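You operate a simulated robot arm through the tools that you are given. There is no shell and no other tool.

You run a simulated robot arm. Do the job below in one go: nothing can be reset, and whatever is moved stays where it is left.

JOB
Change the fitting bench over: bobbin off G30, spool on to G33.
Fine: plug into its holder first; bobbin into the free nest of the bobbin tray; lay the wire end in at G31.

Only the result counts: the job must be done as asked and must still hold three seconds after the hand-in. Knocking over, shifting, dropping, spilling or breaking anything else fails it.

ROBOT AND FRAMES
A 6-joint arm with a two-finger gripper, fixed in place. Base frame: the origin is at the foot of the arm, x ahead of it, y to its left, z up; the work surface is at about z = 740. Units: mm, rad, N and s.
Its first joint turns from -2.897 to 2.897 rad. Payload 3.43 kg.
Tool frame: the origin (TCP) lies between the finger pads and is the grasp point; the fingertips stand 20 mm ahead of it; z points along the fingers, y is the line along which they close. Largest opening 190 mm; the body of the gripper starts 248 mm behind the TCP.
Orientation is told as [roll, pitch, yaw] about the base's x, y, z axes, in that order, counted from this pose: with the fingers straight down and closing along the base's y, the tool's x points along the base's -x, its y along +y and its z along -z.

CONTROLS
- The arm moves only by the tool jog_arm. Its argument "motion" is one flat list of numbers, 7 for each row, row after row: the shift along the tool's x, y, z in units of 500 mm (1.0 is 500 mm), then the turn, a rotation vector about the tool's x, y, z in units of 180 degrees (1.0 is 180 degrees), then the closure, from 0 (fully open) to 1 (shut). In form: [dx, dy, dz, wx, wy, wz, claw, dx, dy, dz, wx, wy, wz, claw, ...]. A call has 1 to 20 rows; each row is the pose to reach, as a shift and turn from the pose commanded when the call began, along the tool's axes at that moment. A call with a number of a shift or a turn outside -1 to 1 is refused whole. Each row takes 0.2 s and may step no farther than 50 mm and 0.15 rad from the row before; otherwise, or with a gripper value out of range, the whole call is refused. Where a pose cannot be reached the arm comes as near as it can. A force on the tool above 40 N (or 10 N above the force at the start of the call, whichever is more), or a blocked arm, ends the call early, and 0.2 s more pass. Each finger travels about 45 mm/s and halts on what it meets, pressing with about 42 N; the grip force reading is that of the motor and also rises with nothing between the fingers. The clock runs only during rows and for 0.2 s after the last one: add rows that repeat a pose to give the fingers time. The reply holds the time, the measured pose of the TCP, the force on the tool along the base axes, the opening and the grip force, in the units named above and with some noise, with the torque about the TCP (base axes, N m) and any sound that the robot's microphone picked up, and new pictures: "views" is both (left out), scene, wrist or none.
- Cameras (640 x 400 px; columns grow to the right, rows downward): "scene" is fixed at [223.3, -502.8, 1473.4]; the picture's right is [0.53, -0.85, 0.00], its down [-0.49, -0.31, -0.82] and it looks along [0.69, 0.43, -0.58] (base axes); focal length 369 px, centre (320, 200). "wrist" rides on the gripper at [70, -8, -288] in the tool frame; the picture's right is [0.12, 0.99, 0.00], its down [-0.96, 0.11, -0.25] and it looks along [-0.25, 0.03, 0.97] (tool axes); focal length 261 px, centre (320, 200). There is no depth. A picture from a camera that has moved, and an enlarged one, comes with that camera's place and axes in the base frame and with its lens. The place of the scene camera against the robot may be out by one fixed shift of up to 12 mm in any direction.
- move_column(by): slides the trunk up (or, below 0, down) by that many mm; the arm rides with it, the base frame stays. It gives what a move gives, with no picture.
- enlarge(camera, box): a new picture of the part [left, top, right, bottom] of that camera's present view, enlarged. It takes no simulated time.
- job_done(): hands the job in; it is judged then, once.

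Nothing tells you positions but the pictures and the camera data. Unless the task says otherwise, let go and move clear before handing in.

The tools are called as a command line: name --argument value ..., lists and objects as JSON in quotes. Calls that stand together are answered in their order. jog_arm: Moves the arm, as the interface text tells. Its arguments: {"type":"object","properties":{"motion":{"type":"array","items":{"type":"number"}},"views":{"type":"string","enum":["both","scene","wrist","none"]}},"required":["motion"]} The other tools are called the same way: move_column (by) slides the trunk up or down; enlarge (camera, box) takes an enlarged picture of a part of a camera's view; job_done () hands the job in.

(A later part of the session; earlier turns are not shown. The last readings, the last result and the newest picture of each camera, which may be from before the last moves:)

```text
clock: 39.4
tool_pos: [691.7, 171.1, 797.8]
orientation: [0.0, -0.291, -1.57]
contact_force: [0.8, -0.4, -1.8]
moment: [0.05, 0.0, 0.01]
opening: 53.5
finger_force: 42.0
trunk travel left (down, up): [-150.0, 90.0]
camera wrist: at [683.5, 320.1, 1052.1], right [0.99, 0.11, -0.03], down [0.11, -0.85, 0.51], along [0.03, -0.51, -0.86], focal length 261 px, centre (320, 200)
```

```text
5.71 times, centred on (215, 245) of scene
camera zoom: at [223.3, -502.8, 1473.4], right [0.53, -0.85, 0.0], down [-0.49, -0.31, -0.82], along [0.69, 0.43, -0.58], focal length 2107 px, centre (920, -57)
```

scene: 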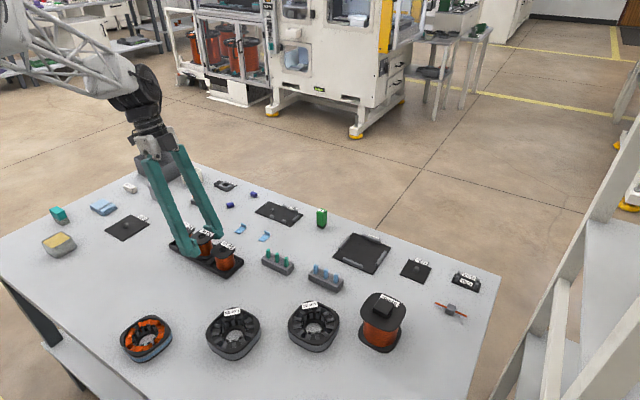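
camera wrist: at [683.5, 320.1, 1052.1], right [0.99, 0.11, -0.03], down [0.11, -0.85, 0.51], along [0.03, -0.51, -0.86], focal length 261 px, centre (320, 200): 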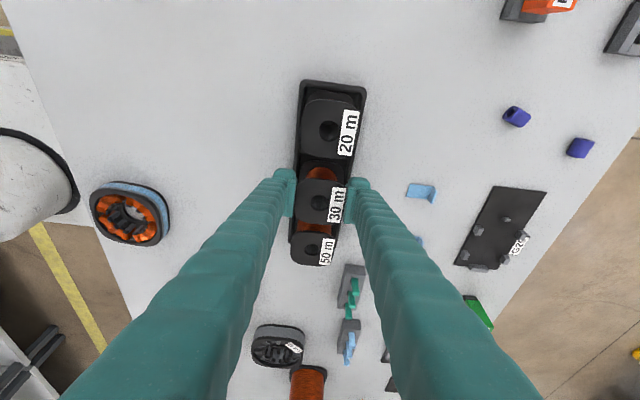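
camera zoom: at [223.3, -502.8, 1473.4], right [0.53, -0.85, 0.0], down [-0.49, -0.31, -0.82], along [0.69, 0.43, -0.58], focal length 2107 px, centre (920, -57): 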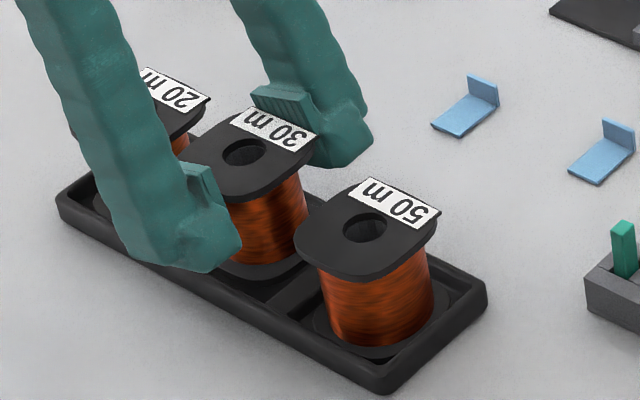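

jog_arm --motion '[0.0011, 0, 0.0038, 0, 0, 0, 1, 0.0023, 0, 0.0077, 0, 0, 0, 1, 0.0023, 0, 0.0077, 0, 0, 0, 1]' --views "none"

jog_arm --motion '[0.0006, 0, 0.0019, 0, 0, 0, 1, 0.0011, 0, 0.0038, 0, 0, 0, 1, 0.0011, 0, 0.0038, 0, 0, 0, 1]'

enlarge --camera "wrist" --box '[280, 110, 360, 230]'

enlarge --camera "scene" --box '[180, 210, 250, 280]'

```text
clock: 40.2
tool_pos: [692.7, 169.2, 794.7]
orientation: [0.0, -0.292, -1.572]
contact_force: [1.0, -0.3, -1.8]
moment: [0.0, -0.01, 0.01]
opening: 53.4
finger_force: 42.3
trunk travel left (down, up): [-150.0, 90.0]
```

```text
clock: 41.0
tool_pos: [691.4, 169.9, 792.4]
orientation: [0.0, -0.291, -1.571]
contact_force: [0.8, 2.1, -0.7]
moment: [0.09, -0.05, 0.0]
opening: 53.6
finger_force: 42.1
trunk travel left (down, up): [-150.0, 90.0]
camera wrist: at [683.3, 319.9, 1046.4], right [0.99, 0.11, -0.03], down [0.11, -0.85, 0.51], along [0.03, -0.51, -0.86], focal length 261 px, centre (320, 200)
```

scene: 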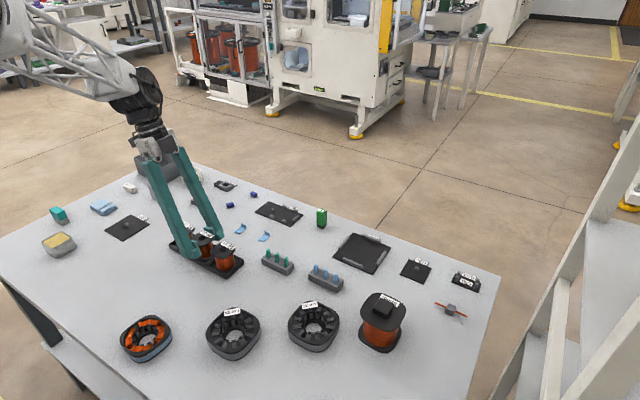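
wrist: 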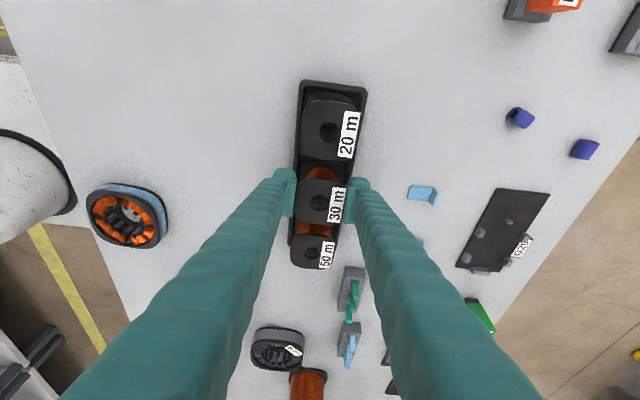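

```text
3.33 times, centred on (320, 170) of wrist
camera zoom: at [683.3, 319.9, 1046.4], right [0.99, 0.11, -0.03], down [0.11, -0.85, 0.51], along [0.03, -0.51, -0.86], focal length 869 px, centre (320, 300)
```

zoom: 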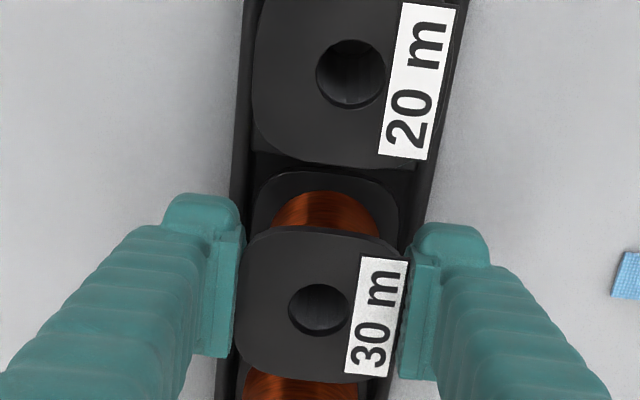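

```text
5.71 times, centred on (215, 245) of scene
camera zoom: at [223.3, -502.8, 1473.4], right [0.53, -0.85, 0.0], down [-0.49, -0.31, -0.82], along [0.69, 0.43, -0.58], focal length 2107 px, centre (920, -57)
```

zoom: 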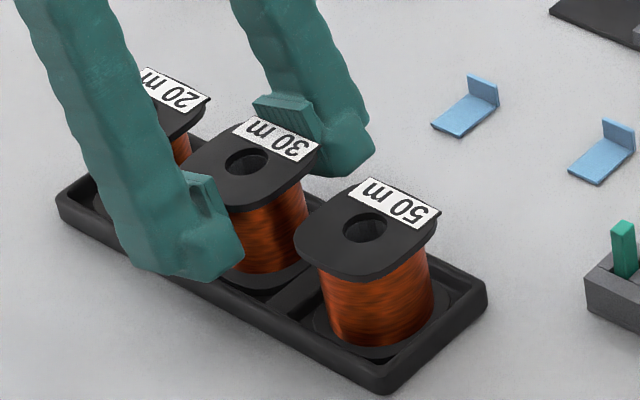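

jog_arm --motion '[0.0006, 0, 0.0019, 0, 0, 0, 1, 0.0006, 0, 0.0019, 0, 0, 0, 1]' --views "none"

jog_arm --motion '[0.0006, 0, 0.0019, 0, 0, 0, 1, 0.0006, 0, 0.0019, 0, 0, 0, 1]' --views "none"

```text
clock: 41.6
tool_pos: [691.7, 171.1, 790.6]
orientation: [0.0, -0.292, -1.572]
contact_force: [0.6, 2.6, -0.5]
moment: [0.13, 0.03, 0.0]
opening: 53.6
finger_force: 42.1
trunk travel left (down, up): [-150.0, 90.0]
```

```text
clock: 42.2
tool_pos: [691.9, 169.0, 789.8]
orientation: [0.0, -0.292, -1.57]
contact_force: [-0.2, 2.5, -1.1]
moment: [0.1, 0.0, -0.05]
opening: 53.6
finger_force: 41.9
trunk travel left (down, up): [-150.0, 90.0]
```

jog_arm --motion '[0.0017, 0, 0.0015, 0, 0, 0, 1, 0.0022, 0, 0.0034, 0, 0, 0, 1, 0.0022, 0, 0.0034, 0, 0, 0, 1]'

enlarge --camera "wrist" --box '[280, 110, 360, 230]'

enlarge --camera "scene" --box '[180, 210, 250, 280]'

```text
clock: 43.0
tool_pos: [691.2, 170.0, 789.0]
orientation: [0.003, -0.293, -1.572]
contact_force: [-1.5, -0.7, 16.5]
moment: [0.45, 0.08, 0.0]
opening: 53.6
finger_force: 41.9
trunk travel left (down, up): [-150.0, 90.0]
camera wrist: at [683.1, 319.8, 1043.6], right [0.99, 0.11, -0.03], down [0.11, -0.85, 0.51], along [0.03, -0.51, -0.86], focal length 261 px, centre (320, 200)
```

scene: 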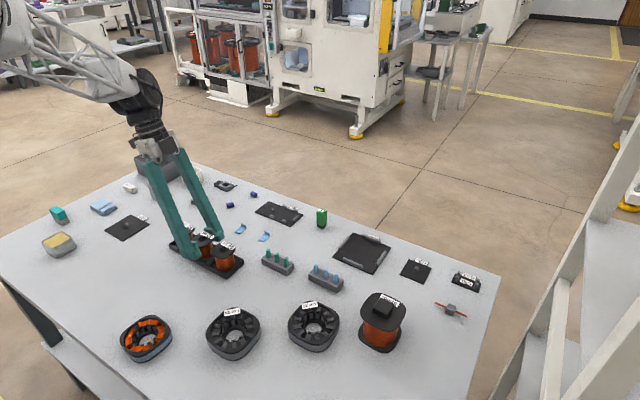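
wrist: 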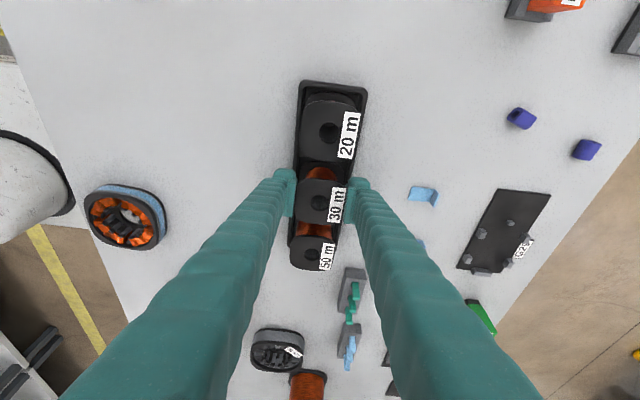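

```text
3.33 times, centred on (320, 170) of wrist
camera zoom: at [683.1, 319.8, 1043.6], right [0.99, 0.11, -0.03], down [0.11, -0.85, 0.51], along [0.03, -0.51, -0.86], focal length 869 px, centre (320, 300)
```

zoom: 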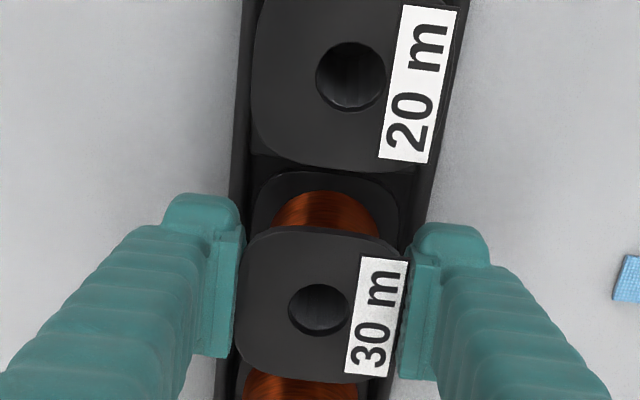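

```text
5.71 times, centred on (215, 245) of scene
camera zoom: at [223.3, -502.8, 1473.4], right [0.53, -0.85, 0.0], down [-0.49, -0.31, -0.82], along [0.69, 0.43, -0.58], focal length 2107 px, centre (920, -57)
```

zoom: 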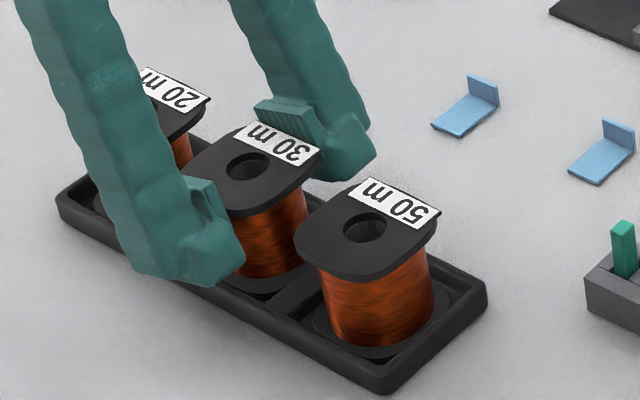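

It's on the nest floor, with its top level with the neighbours. Releasing and rising.

jog_arm --motion '[0, 0, 0, 0, 0, 0, 0.66, 0, 0, 0, 0, 0, 0, 0.6, 0, 0, 0, 0, 0, 0, 0.55, 0, 0, 0, 0, 0, 0, 0.55, 0, 0, 0, 0, 0, 0, 0.55, -0.0114, 0, -0.0383, 0, 0, 0, 0.55, -0.0286, 0, -0.0958, 0, 0, 0, 0.55, -0.05, 0, -0.168, 0, 0, 0, 0.5, -0.072, 0, -0.24, 0, 0, 0, 0.4]'

enlarge --camera "wrist" --box '[260, 90, 380, 240]'

enlarge --camera "scene" --box '[160, 210, 250, 280]'

```text
clock: 45.0
tool_pos: [693.2, 170.7, 913.7]
orientation: [-0.003, -0.291, -1.57]
contact_force: [1.2, -0.3, 0.3]
moment: [-0.06, 0.06, 0.0]
opening: 113.7
finger_force: 0.0
trunk travel left (down, up): [-150.0, 90.0]
camera wrist: at [683.3, 319.6, 1167.8], right [0.99, 0.11, -0.04], down [0.12, -0.85, 0.51], along [0.03, -0.51, -0.86], focal length 261 px, centre (320, 200)
```

scene: 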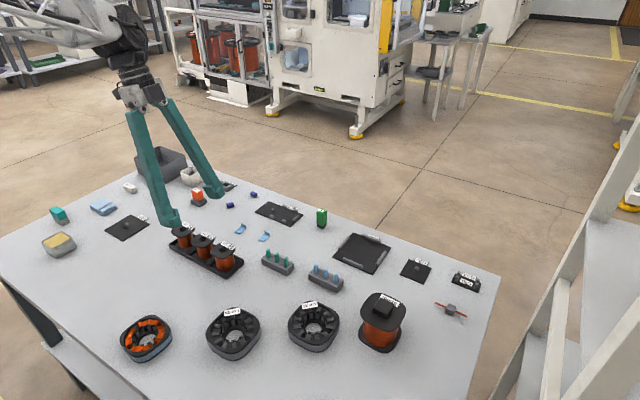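
wrist: 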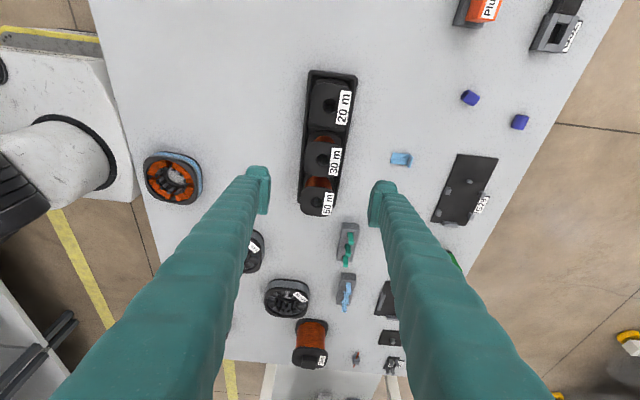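

```text
2.67 times, centred on (320, 165) of wrist
camera zoom: at [683.3, 319.6, 1167.8], right [0.99, 0.11, -0.04], down [0.12, -0.85, 0.51], along [0.03, -0.51, -0.86], focal length 695 px, centre (320, 293)
```

zoom: 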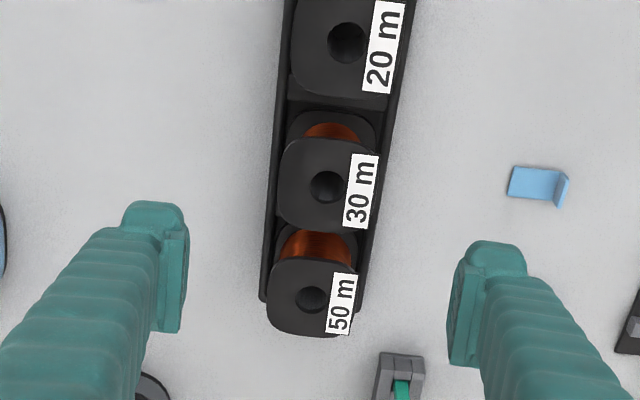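

```text
5.71 times, centred on (205, 245) of scene
camera zoom: at [223.3, -502.8, 1473.4], right [0.53, -0.85, 0.0], down [-0.49, -0.31, -0.82], along [0.69, 0.43, -0.58], focal length 2107 px, centre (977, -57)
```

zoom: 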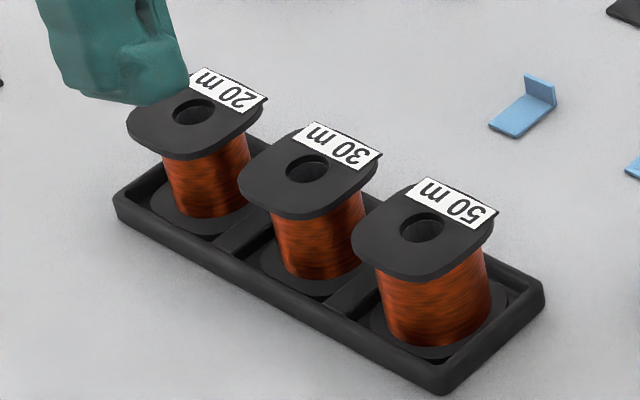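

All three bobbins sit level. Next is the spool, so I level the tool, turn back, and move above it.

jog_arm --motion '[-0.0164, 0, -0.0549, 0, 0.0308, 0, 0.2, -0.0328, 0, -0.1099, 0, 0.0617, 0, 0, -0.0492, 0, -0.1648, 0, 0.0925, 0, 0, -0.0492, 0, -0.1648, 0, 0.0925, 0, 0]' --views "none"

jog_arm --motion '[-0.0783, 0.0045, -0.0033, 0, 0, -0.0417, 0, -0.1567, 0.009, -0.0067, 0, 0, -0.0833, 0, -0.235, 0.0135, -0.01, 0, 0, -0.125, 0, -0.3133, 0.018, -0.0133, 0, 0, -0.1667, 0, -0.3917, 0.0225, -0.0167, 0, 0, -0.2083, 0, -0.47, 0.027, -0.02, 0, 0, -0.25, 0, -0.5483, 0.0315, -0.0233, 0, 0, -0.2917, 0, -0.6267, 0.036, -0.0267, 0, 0, -0.3333, 0, -0.705, 0.0405, -0.03, 0, 0, -0.375, 0, -0.7833, 0.045, -0.0333, 0, 0, -0.4167, 0, -0.8617, 0.0495, -0.0367, 0, 0, -0.4583, 0, -0.94, 0.054, -0.04, 0, 0, -0.5, 0, -0.94, 0.054, -0.04, 0, 0, -0.5, 0]'

enlarge --camera "wrist" --box '[220, 60, 420, 240]'

enlarge --camera "scene" --box '[330, 270, 430, 370]'

```text
clock: 46.0
tool_pos: [691.0, 170.3, 1001.1]
orientation: [0.0, 0.0, -1.571]
contact_force: [0.2, -0.1, -0.1]
moment: [-0.02, -0.02, 0.0]
opening: 190.1
finger_force: 0.0
trunk travel left (down, up): [-150.0, 90.0]
```

```text
clock: 48.8
tool_pos: [719.2, -300.1, 1018.9]
orientation: [0.0, 0.001, -0.001]
contact_force: [0.6, 0.7, 0.2]
moment: [0.01, 0.03, 0.01]
opening: 190.1
finger_force: 0.0
trunk travel left (down, up): [-150.0, 90.0]
camera wrist: at [648.0, -308.0, 1306.0], right [-0.12, 0.99, 0.0], down [0.96, 0.12, 0.25], along [0.25, 0.03, -0.97], focal length 261 px, centre (320, 200)
```

scene: 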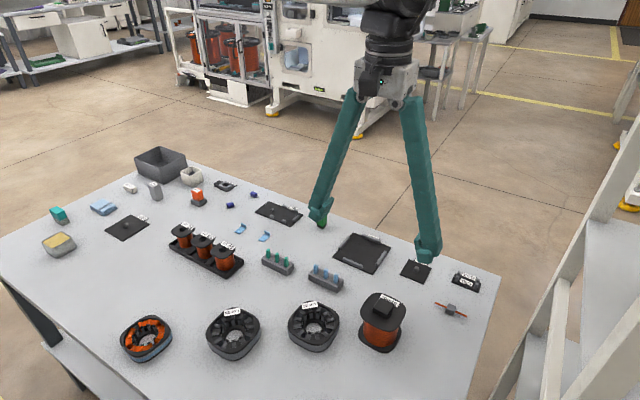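
wrist: 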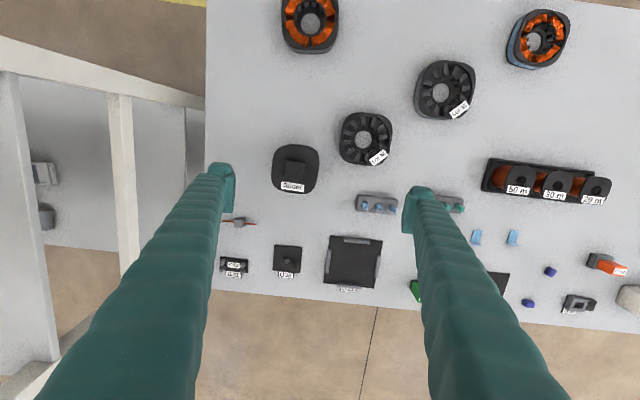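

```text
2.22 times, centred on (320, 150) of wrist
camera zoom: at [648.0, -308.0, 1306.0], right [-0.12, 0.99, 0.0], down [0.96, 0.12, 0.25], along [0.25, 0.03, -0.97], focal length 579 px, centre (320, 311)
```

zoom: 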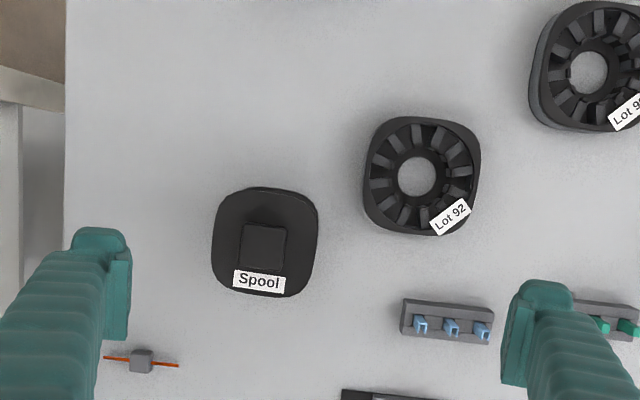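

```text
4.00 times, centred on (380, 320) of scene
camera zoom: at [223.3, -502.8, 1473.4], right [0.53, -0.85, 0.0], down [-0.49, -0.31, -0.82], along [0.69, 0.43, -0.58], focal length 1475 px, centre (80, -280)
```

zoom: 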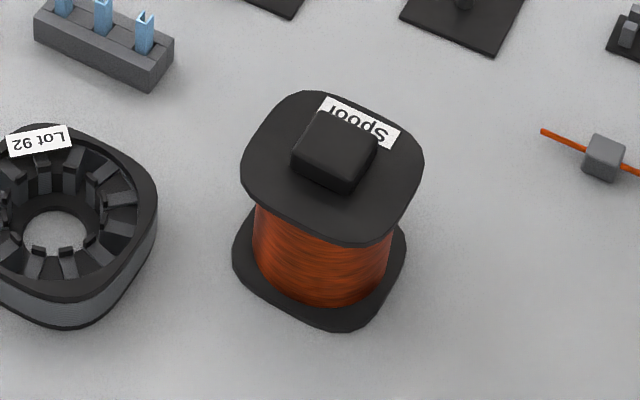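

The spool's knob is about 36 mm wide, centred near (722, −345) with its top near z 834. I'm lowering over it to refine.

jog_arm --motion '[-0.0014, -0.0225, 0.0595, 0, 0, 0, 0.3, -0.0028, -0.045, 0.119, 0, 0, 0, 0.5, -0.0042, -0.0675, 0.1785, 0, 0, 0, 0.5, -0.0056, -0.09, 0.238, 0, 0, 0, 0.5, -0.0056, -0.09, 0.238, 0, 0, 0, 0.5, -0.0056, -0.09, 0.238, 0, 0, 0, 0.5]'

enlarge --camera "wrist" --box '[240, 110, 400, 230]'

enlarge --camera "scene" --box '[330, 230, 440, 360]'

```text
clock: 50.2
tool_pos: [720.5, -345.3, 900.8]
orientation: [0.0, -0.001, 0.002]
contact_force: [-0.4, -0.5, 0.5]
moment: [0.0, -0.01, -0.01]
opening: 95.0
finger_force: 0.2
trunk travel left (down, up): [-150.0, 90.0]
camera wrist: at [650.4, -353.2, 1187.1], right [-0.12, 0.99, 0.0], down [0.96, 0.11, 0.25], along [0.25, 0.03, -0.97], focal length 261 px, centre (320, 200)
```

scene: 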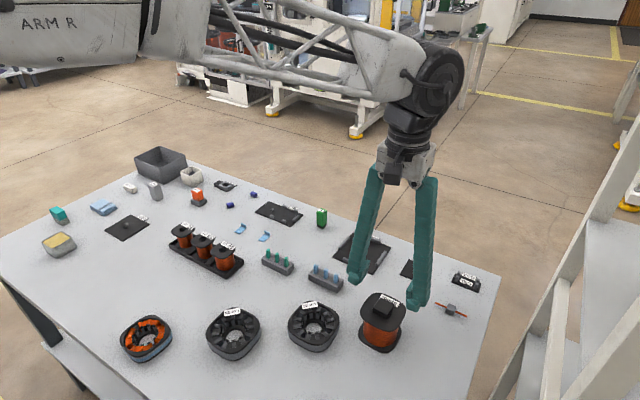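
wrist: 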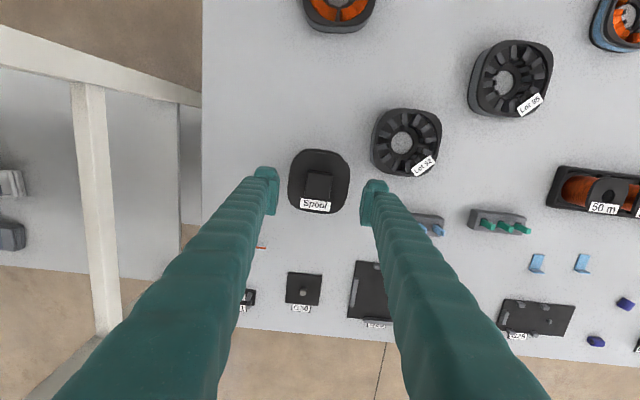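

```text
3.33 times, centred on (320, 170) of wrist
camera zoom: at [650.4, -353.2, 1187.1], right [-0.12, 0.99, 0.0], down [0.96, 0.11, 0.25], along [0.25, 0.03, -0.97], focal length 869 px, centre (320, 300)
```

zoom: 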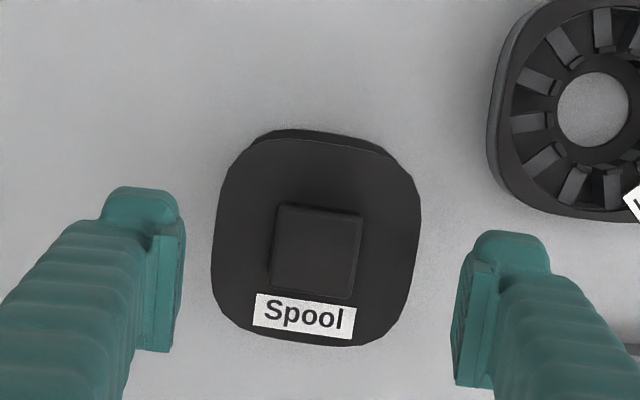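

```text
3.08 times, centred on (385, 295) of scene
camera zoom: at [223.3, -502.8, 1473.4], right [0.53, -0.85, 0.0], down [-0.49, -0.31, -0.82], along [0.69, 0.43, -0.58], focal length 1135 px, centre (120, -92)
```

zoom: 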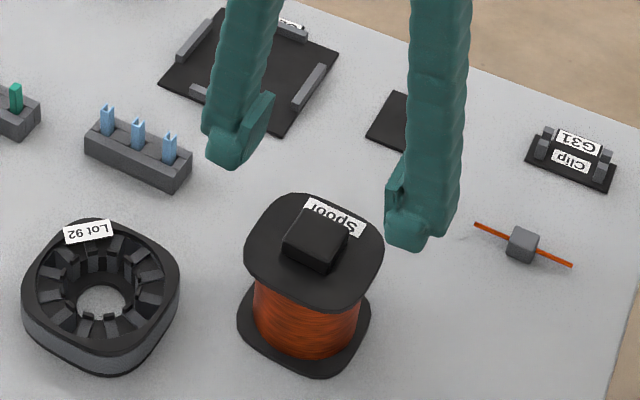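

jog_arm --motion '[-0.0024, -0.0028, 0.038, 0, 0, 0, 0.5, -0.0024, -0.0028, 0.076, 0, 0, 0, 0.5, -0.0024, -0.0028, 0.076, 0, 0, 0, 0.5]'

enlarge --camera "wrist" --box '[240, 110, 400, 230]'

enlarge --camera "scene" --box '[340, 260, 430, 360]'

```text
clock: 51.0
tool_pos: [723.3, -345.5, 863.7]
orientation: [0.001, 0.001, 0.0]
contact_force: [-0.8, -1.0, 0.1]
moment: [-0.04, 0.01, 0.01]
opening: 94.9
finger_force: 0.0
trunk travel left (down, up): [-150.0, 90.0]
camera wrist: at [651.7, -353.8, 1149.5], right [-0.12, 0.99, 0.0], down [0.96, 0.11, 0.25], along [0.25, 0.03, -0.97], focal length 261 px, centre (320, 200)
```

scene: 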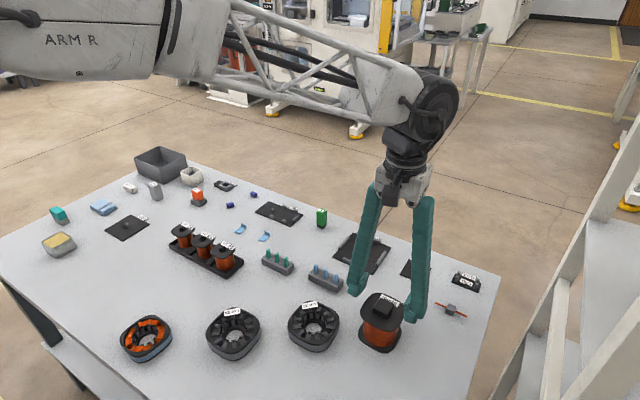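
wrist: 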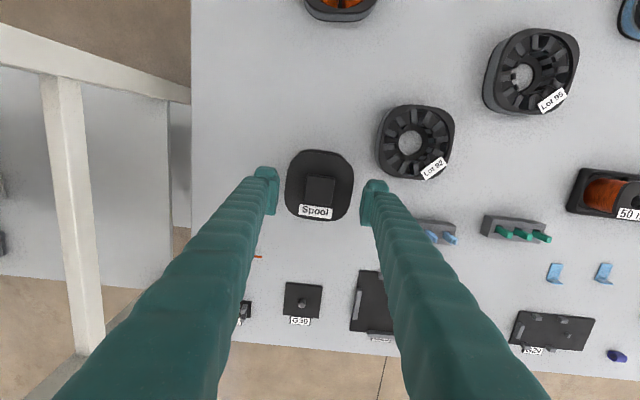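

```text
3.33 times, centred on (320, 170) of wrist
camera zoom: at [651.7, -353.8, 1149.5], right [-0.12, 0.99, 0.0], down [0.96, 0.11, 0.25], along [0.25, 0.03, -0.97], focal length 869 px, centre (320, 300)
```

zoom: 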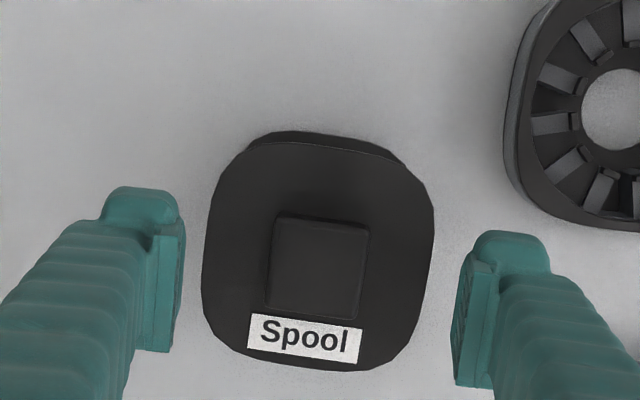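

```text
4.00 times, centred on (385, 310) of scene
camera zoom: at [223.3, -502.8, 1473.4], right [0.53, -0.85, 0.0], down [-0.49, -0.31, -0.82], along [0.69, 0.43, -0.58], focal length 1475 px, centre (60, -240)
```

zoom: 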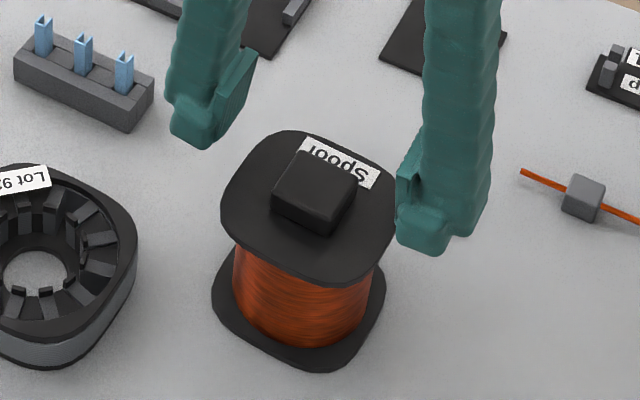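

jog_arm --motion '[0, 0, 0.0187, 0, 0, 0, 0.6, 0, 0, 0.0374, 0, 0, 0, 0.7, 0, 0, 0.0374, 0, 0, 0, 0.7, 0, 0, 0.0374, 0, 0, 0, 0.7]'

enlarge --camera "wrist" --box '[260, 130, 380, 240]'

enlarge --camera "scene" --box '[350, 270, 430, 360]'

```text
clock: 52.0
tool_pos: [722.4, -346.9, 845.2]
orientation: [0.0, 0.001, -0.001]
contact_force: [0.1, 0.3, -0.4]
moment: [-0.03, 0.02, 0.0]
opening: 57.0
finger_force: 0.0
trunk travel left (down, up): [-150.0, 90.0]
camera wrist: at [651.7, -354.0, 1131.0], right [-0.12, 0.99, 0.0], down [0.96, 0.11, 0.25], along [0.25, 0.03, -0.97], focal length 261 px, centre (320, 200)
```

scene: 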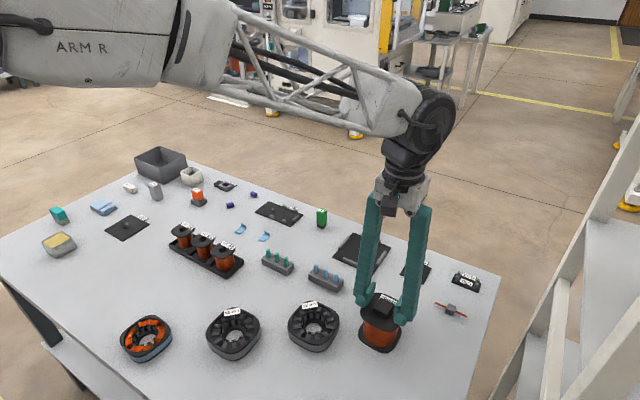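
wrist: 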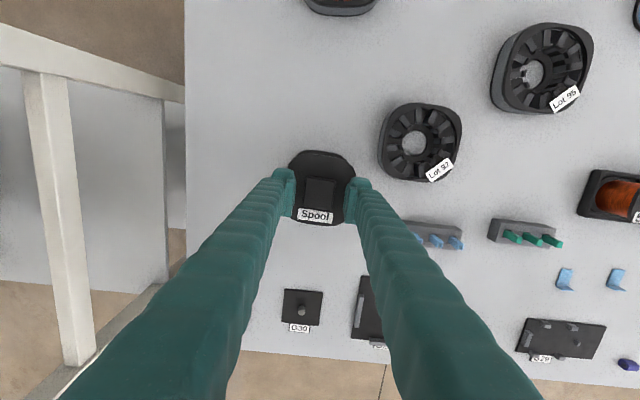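

```text
3.64 times, centred on (320, 185) of wrist
camera zoom: at [651.7, -354.0, 1131.0], right [-0.12, 0.99, 0.0], down [0.96, 0.11, 0.25], along [0.25, 0.03, -0.97], focal length 948 px, centre (320, 254)
```

zoom: 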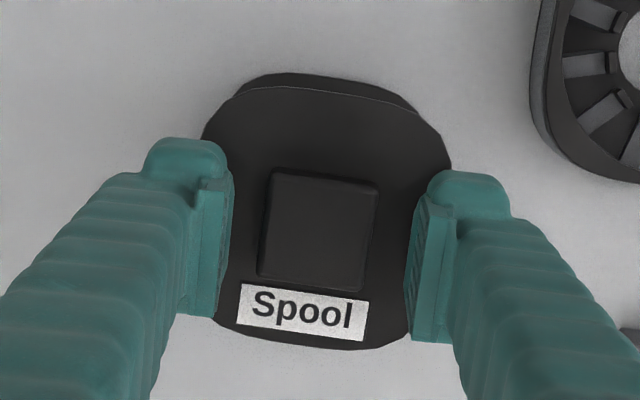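

```text
4.44 times, centred on (390, 315) of scene
camera zoom: at [223.3, -502.8, 1473.4], right [0.53, -0.85, 0.0], down [-0.49, -0.31, -0.82], along [0.69, 0.43, -0.58], focal length 1639 px, centre (9, -311)
```

zoom: 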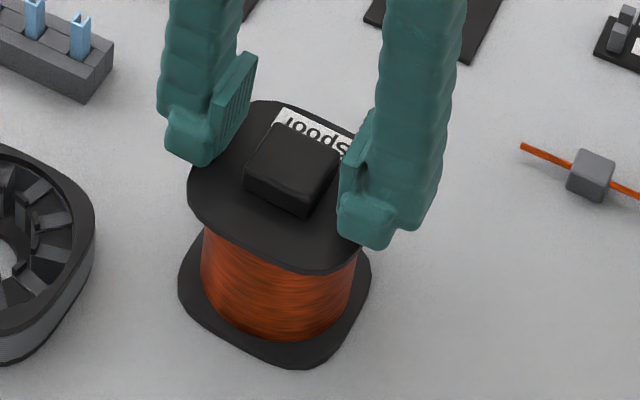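

jog_arm --motion '[0, 0, 0.005, 0, 0, 0, 0.7, 0, 0, 0.01, 0, 0, 0, 0.7, 0, 0, 0.015, 0, 0, 0, 0.7, 0, 0, 0.015, 0, 0, 0, 0.7]'

enlarge --camera "scene" --box '[350, 270, 430, 360]'

```text
clock: 53.0
tool_pos: [722.9, -345.7, 838.0]
orientation: [-0.003, -0.004, 0.0]
contact_force: [2.2, -1.3, 34.1]
moment: [0.45, 0.03, -0.01]
opening: 57.2
finger_force: 0.2
trunk travel left (down, up): [-150.0, 90.0]
camera wrist: at [650.8, -353.8, 1125.7], right [-0.12, 0.99, 0.0], down [0.96, 0.12, 0.25], along [0.25, 0.03, -0.97], focal length 261 px, centre (320, 200)
```

scene: 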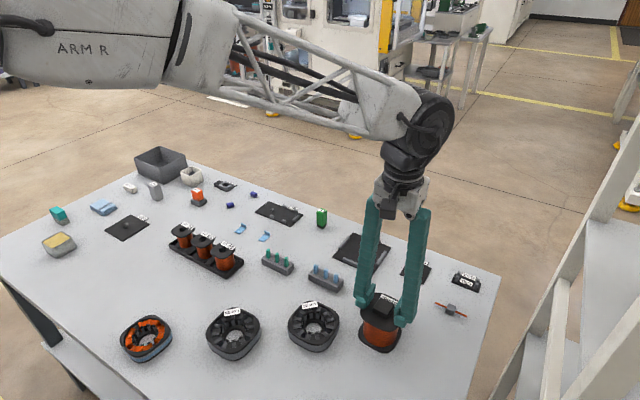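
wrist: 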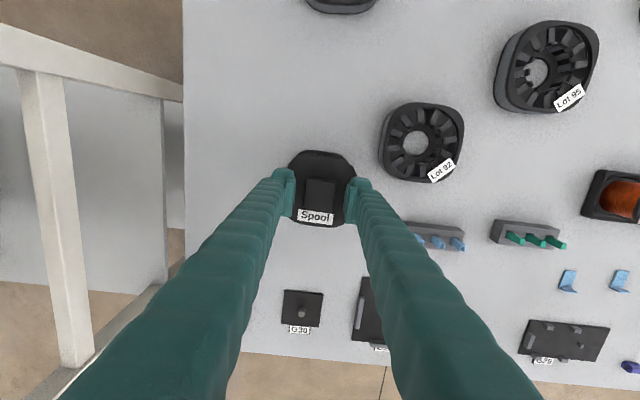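

```text
4.44 times, centred on (390, 315) of scene
camera zoom: at [223.3, -502.8, 1473.4], right [0.53, -0.85, 0.0], down [-0.49, -0.31, -0.82], along [0.69, 0.43, -0.58], focal length 1639 px, centre (9, -311)
```

zoom: 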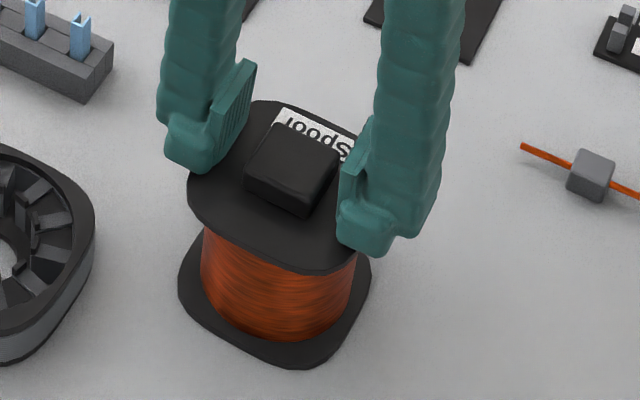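

The fingertips met the flange at z ≈ 819, so I back off 3 mm and close on the knob.

jog_arm --motion '[0, 0, -0.007, 0, 0, 0, 0.7, 0, 0, -0.007, 0, 0, 0, 0.8, 0, 0, -0.007, 0, 0, 0, 0.9, 0, 0, -0.007, 0, 0, 0, 1, 0, 0, -0.007, 0, 0, 0, 1, 0, 0, -0.007, 0, 0, 0, 1, 0, 0, -0.007, 0, 0, 0, 1]'

enlarge --camera "wrist" --box '[260, 130, 380, 240]'

enlarge --camera "scene" --box '[350, 270, 430, 360]'

```text
clock: 54.6
tool_pos: [721.5, -345.5, 840.3]
orientation: [0.0, 0.001, 0.0]
contact_force: [-0.7, -2.6, -3.1]
moment: [0.02, 0.01, 0.01]
opening: 35.0
finger_force: 41.1
trunk travel left (down, up): [-150.0, 90.0]
camera wrist: at [651.5, -354.5, 1126.6], right [-0.12, 0.99, 0.0], down [0.96, 0.11, 0.25], along [0.25, 0.03, -0.97], focal length 261 px, centre (320, 200)
```

scene: 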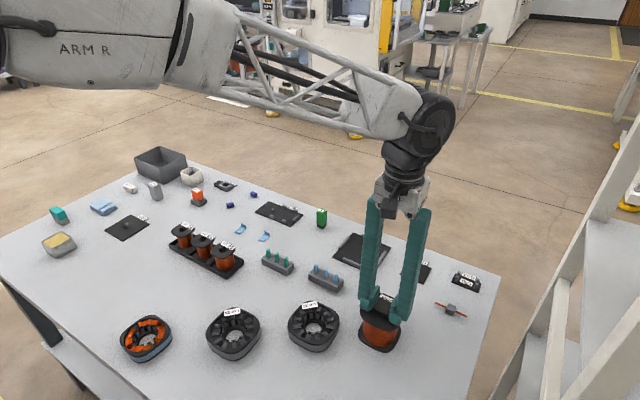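
wrist: 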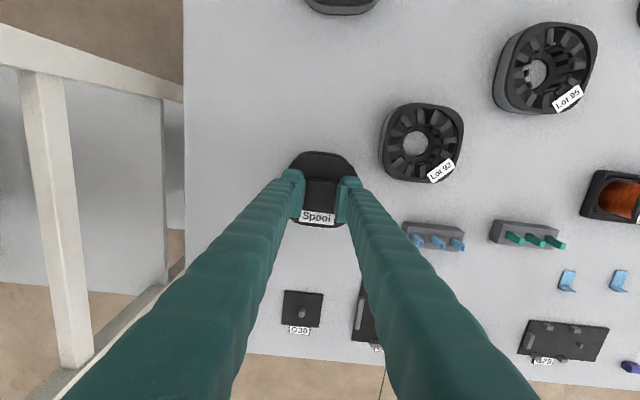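

```text
3.64 times, centred on (320, 185) of wrist
camera zoom: at [651.5, -354.5, 1126.6], right [-0.12, 0.99, 0.0], down [0.96, 0.11, 0.25], along [0.25, 0.03, -0.97], focal length 948 px, centre (320, 254)
```

zoom: 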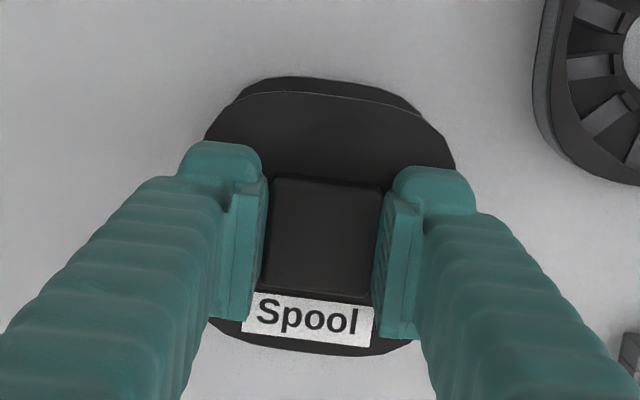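

```text
4.44 times, centred on (390, 315) of scene
camera zoom: at [223.3, -502.8, 1473.4], right [0.53, -0.85, 0.0], down [-0.49, -0.31, -0.82], along [0.69, 0.43, -0.58], focal length 1639 px, centre (9, -311)
```

zoom: 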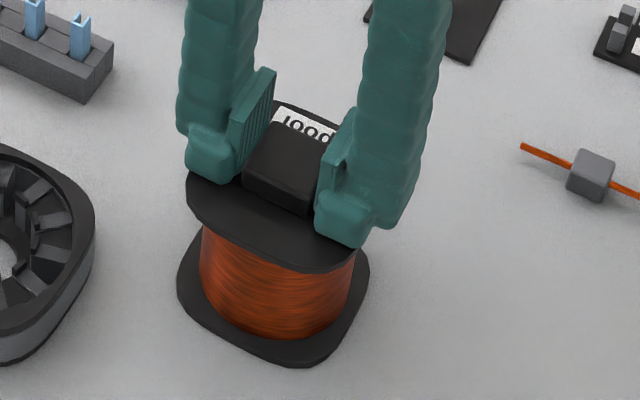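

jog_arm --motion '[0, 0, -0.006, 0, 0, 0, 1, 0, 0, -0.014, 0, 0, 0, 1, 0, 0, -0.026, 0, 0, 0, 1, 0, 0, -0.042, 0, 0, 0, 1, 0, 0, -0.062, 0, 0, 0, 1, 0, 0, -0.086, 0, 0, 0, 1, 0, 0, -0.112, 0, 0, 0, 1, 0, 0, -0.14, 0, 0, 0, 1, 0, 0, -0.168, 0, 0, 0, 1, 0, 0, -0.196, 0, 0, 0, 1, 0, 0, -0.22, 0, 0, 0, 1, 0, 0, -0.22, 0, 0, 0, 1]'

enlarge --camera "wrist" --box '[260, 130, 380, 240]'

enlarge --camera "scene" --box '[340, 200, 450, 320]'

```text
clock: 57.2
tool_pos: [722.4, -347.1, 949.9]
orientation: [0.001, 0.001, 0.0]
contact_force: [-0.7, 0.2, -8.3]
moment: [0.02, -0.03, 0.01]
opening: 35.0
finger_force: 42.1
trunk travel left (down, up): [-150.0, 90.0]
camera wrist: at [651.8, -355.2, 1236.8], right [-0.12, 0.99, 0.0], down [0.96, 0.11, 0.25], along [0.25, 0.03, -0.97], focal length 261 px, centre (320, 200)
```

scene: 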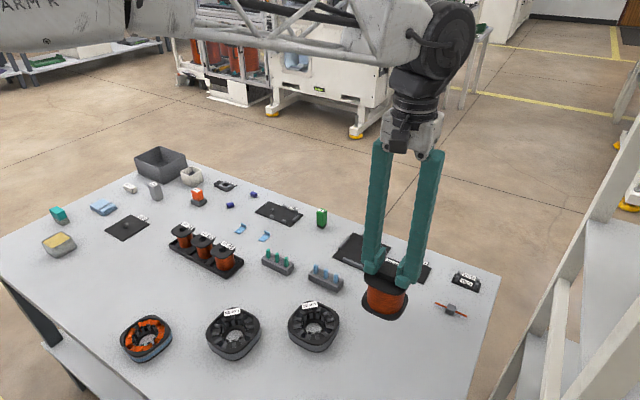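
wrist: 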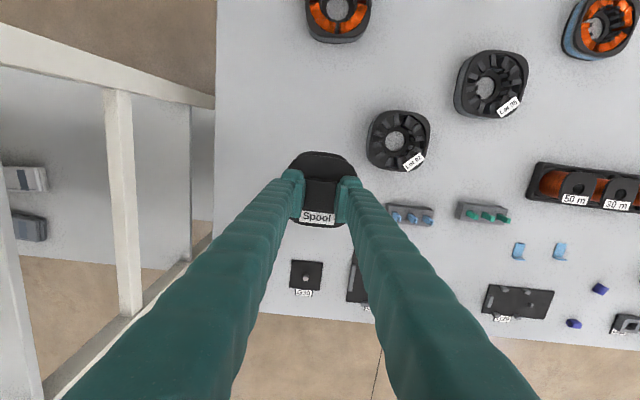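

```text
3.64 times, centred on (320, 185) of wrist
camera zoom: at [651.8, -355.2, 1236.8], right [-0.12, 0.99, 0.0], down [0.96, 0.11, 0.25], along [0.25, 0.03, -0.97], focal length 948 px, centre (320, 254)
```

zoom: 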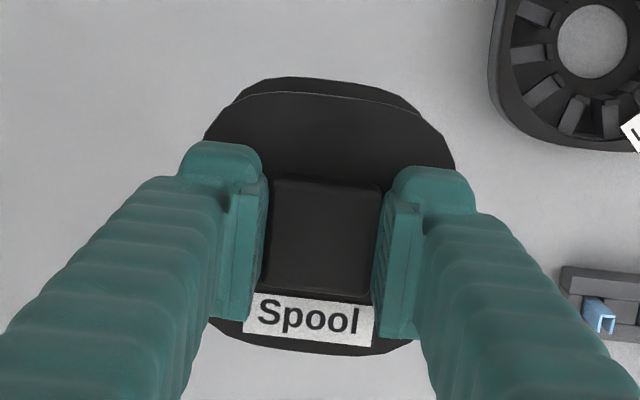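

```text
3.33 times, centred on (395, 260) of scene
camera zoom: at [223.3, -502.8, 1473.4], right [0.53, -0.85, 0.0], down [-0.49, -0.31, -0.82], along [0.69, 0.43, -0.58], focal length 1229 px, centre (70, 0)
```

zoom: 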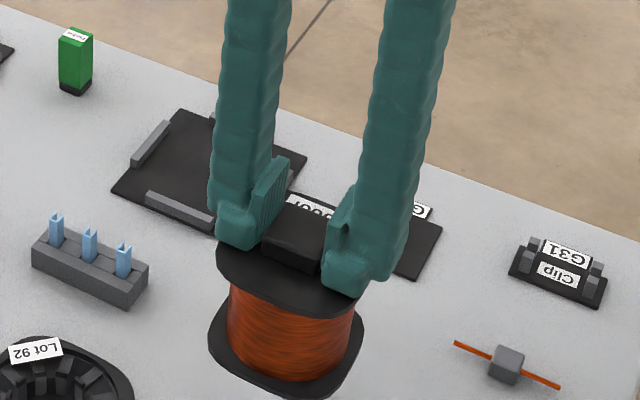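

The spool is held firmly, about 0.85 kg with no slip. I carry it toward G33, stopping short to the side so I can measure the peg.

jog_arm --motion '[0.004, 0.04, 0, 0, 0, 0, 1, 0.012, 0.11, 0, 0, 0, 0, 1, 0.02, 0.19, 0, 0, 0, 0, 1, 0.028, 0.27, 0, 0, 0, 0, 1, 0.036, 0.35, 0, 0, 0, 0, 1, 0.044, 0.43, 0, 0, 0, 0, 1, 0.052, 0.51, 0, 0, 0, 0, 1, 0.06, 0.59, 0, 0, 0, 0, 1, 0.066, 0.65, 0, 0, 0, 0, 1, 0.07, 0.68, 0, 0, 0, 0, 1]' --views "none"

jog_arm --motion '[0.004, 0.04, 0, 0, 0, 0, 1, 0.012, 0.11, 0, 0, 0, 0, 1, 0.02, 0.19, 0, 0, 0, 0, 1, 0.028, 0.27, 0, 0, 0, 0, 1, 0.036, 0.35, 0, 0, 0, 0, 1, 0.044, 0.43, 0, 0, 0, 0, 1, 0.052, 0.51, 0, 0, 0, 0, 1, 0.06, 0.59, 0, 0, 0, 0, 1, 0.066, 0.65, 0, 0, 0, 0, 1, 0.07, 0.68, 0, 0, 0, 0, 1, 0.07, 0.68, 0, 0, 0, 0, 1]'

enlarge --camera "wrist" --box '[360, 100, 520, 220]'

enlarge --camera "wrist" --box '[280, 140, 360, 240]'

```text
clock: 59.4
tool_pos: [688.8, -4.1, 950.3]
orientation: [0.001, 0.001, -0.001]
contact_force: [-0.7, -0.4, -9.2]
moment: [0.04, 0.01, -0.04]
opening: 35.0
finger_force: 41.8
trunk travel left (down, up): [-150.0, 90.0]
```

```text
clock: 61.8
tool_pos: [652.6, 333.8, 948.8]
orientation: [-0.002, -0.001, 0.001]
contact_force: [0.5, 0.0, -8.4]
moment: [0.01, -0.01, 0.02]
opening: 35.1
finger_force: 42.2
trunk travel left (down, up): [-150.0, 90.0]
camera wrist: at [582.2, 325.8, 1236.4], right [-0.12, 0.99, 0.0], down [0.96, 0.11, 0.25], along [0.25, 0.03, -0.97], focal length 261 px, centre (320, 200)
```

scene: 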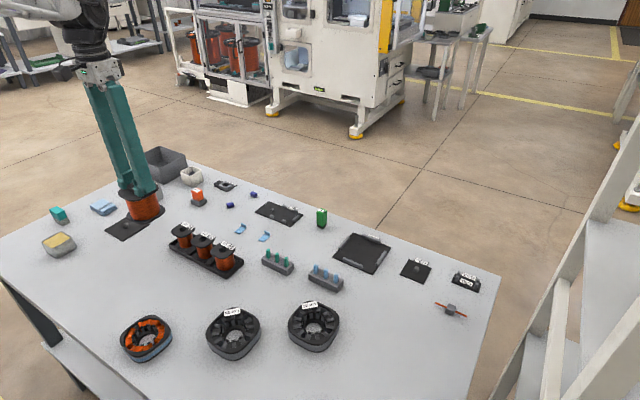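
wrist: 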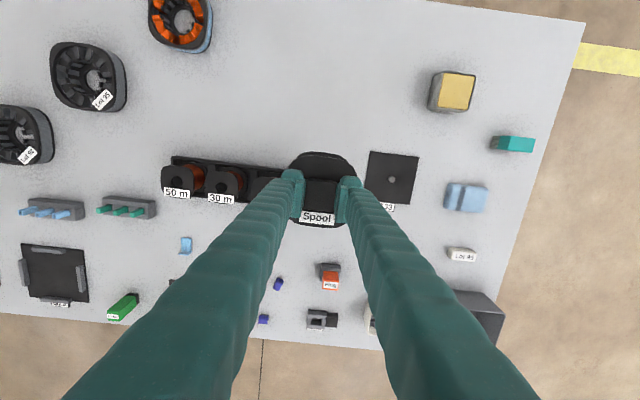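

```text
3.33 times, centred on (440, 160) of wrist
camera zoom: at [582.2, 325.8, 1236.4], right [-0.12, 0.99, 0.0], down [0.96, 0.11, 0.25], along [0.25, 0.03, -0.97], focal length 869 px, centre (-80, 333)
```

zoom: 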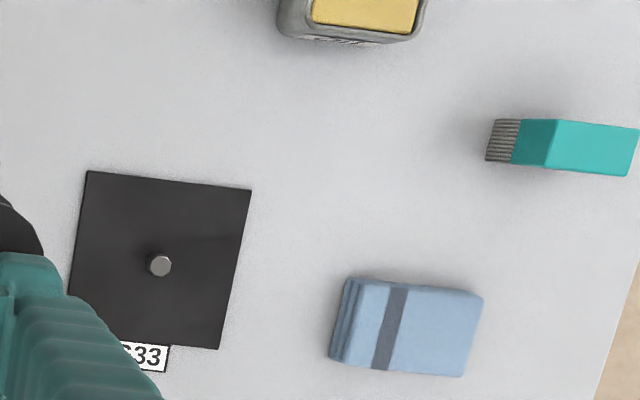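

```text
4.00 times, centred on (320, 190) of wrist
camera zoom: at [582.2, 325.8, 1236.4], right [-0.12, 0.99, 0.0], down [0.96, 0.11, 0.25], along [0.25, 0.03, -0.97], focal length 1043 px, centre (320, 240)
```

zoom: 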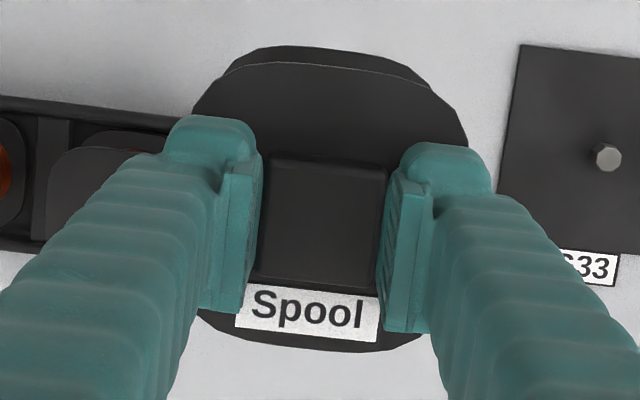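

jog_arm --motion '[0.0006, 0.04, 0, 0, 0, 0, 1, 0.0012, 0.1, 0, 0, 0, 0, 1, 0.0024, 0.17, 0, 0, 0, 0, 1, 0.003, 0.23, 0, 0, 0, 0, 1, 0.0036, 0.2684, 0, 0, 0, 0, 1, 0.0036, 0.2684, 0.06, 0, 0, 0, 1, 0.0036, 0.2684, 0.12, 0, 0, 0, 1, 0.0036, 0.2684, 0.15, 0, 0, 0, 1, 0.0036, 0.2684, 0.15, 0, 0, 0, 1]'

enlarge --camera "scene" --box '[80, 160, 180, 260]'

enlarge --camera "wrist" --box '[270, 130, 370, 250]'

```text
clock: 63.8
tool_pos: [652.0, 468.5, 873.3]
orientation: [-0.004, 0.0, -0.001]
contact_force: [-0.3, -0.6, -8.9]
moment: [0.01, -0.01, 0.03]
opening: 35.0
finger_force: 41.6
trunk travel left (down, up): [-150.0, 90.0]
camera wrist: at [580.9, 460.0, 1160.9], right [-0.12, 0.99, 0.0], down [0.96, 0.12, 0.25], along [0.25, 0.03, -0.97], focal length 261 px, centre (320, 200)
```

scene: 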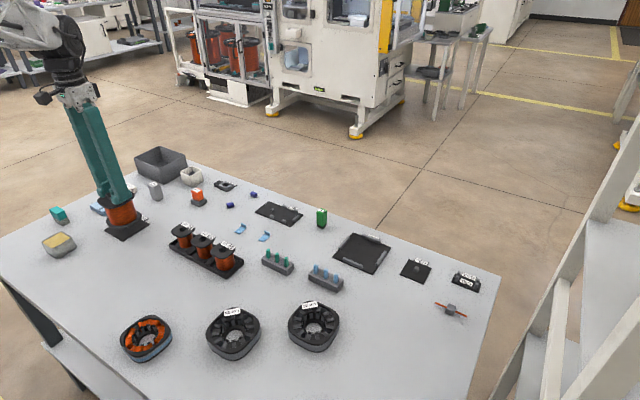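
wrist: 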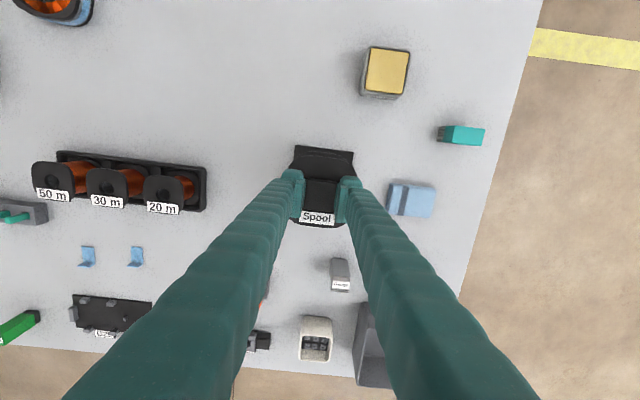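

```text
4.00 times, centred on (130, 210) of scene
camera zoom: at [223.3, -502.8, 1473.4], right [0.53, -0.85, 0.0], down [-0.49, -0.31, -0.82], along [0.69, 0.43, -0.58], focal length 1475 px, centre (1080, 160)
```

zoom: 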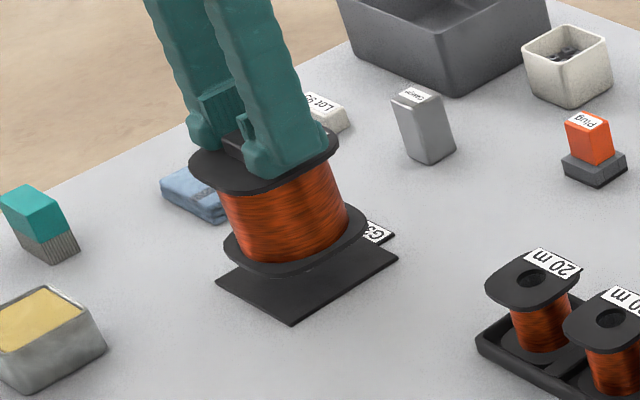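

```text
3.33 times, centred on (320, 190) of wrist
camera zoom: at [580.9, 460.0, 1160.9], right [-0.12, 0.99, 0.0], down [0.96, 0.12, 0.25], along [0.25, 0.03, -0.97], focal length 869 px, centre (320, 233)
```

zoom: 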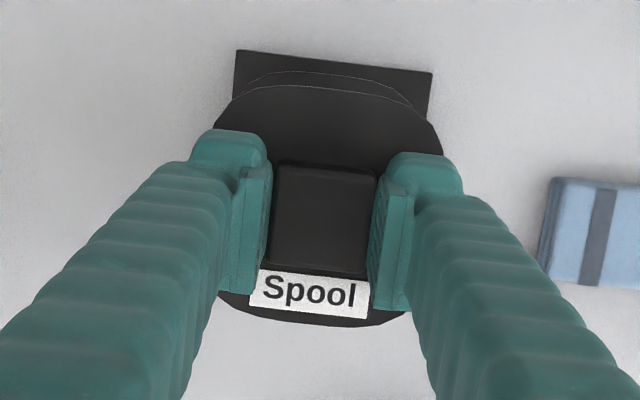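

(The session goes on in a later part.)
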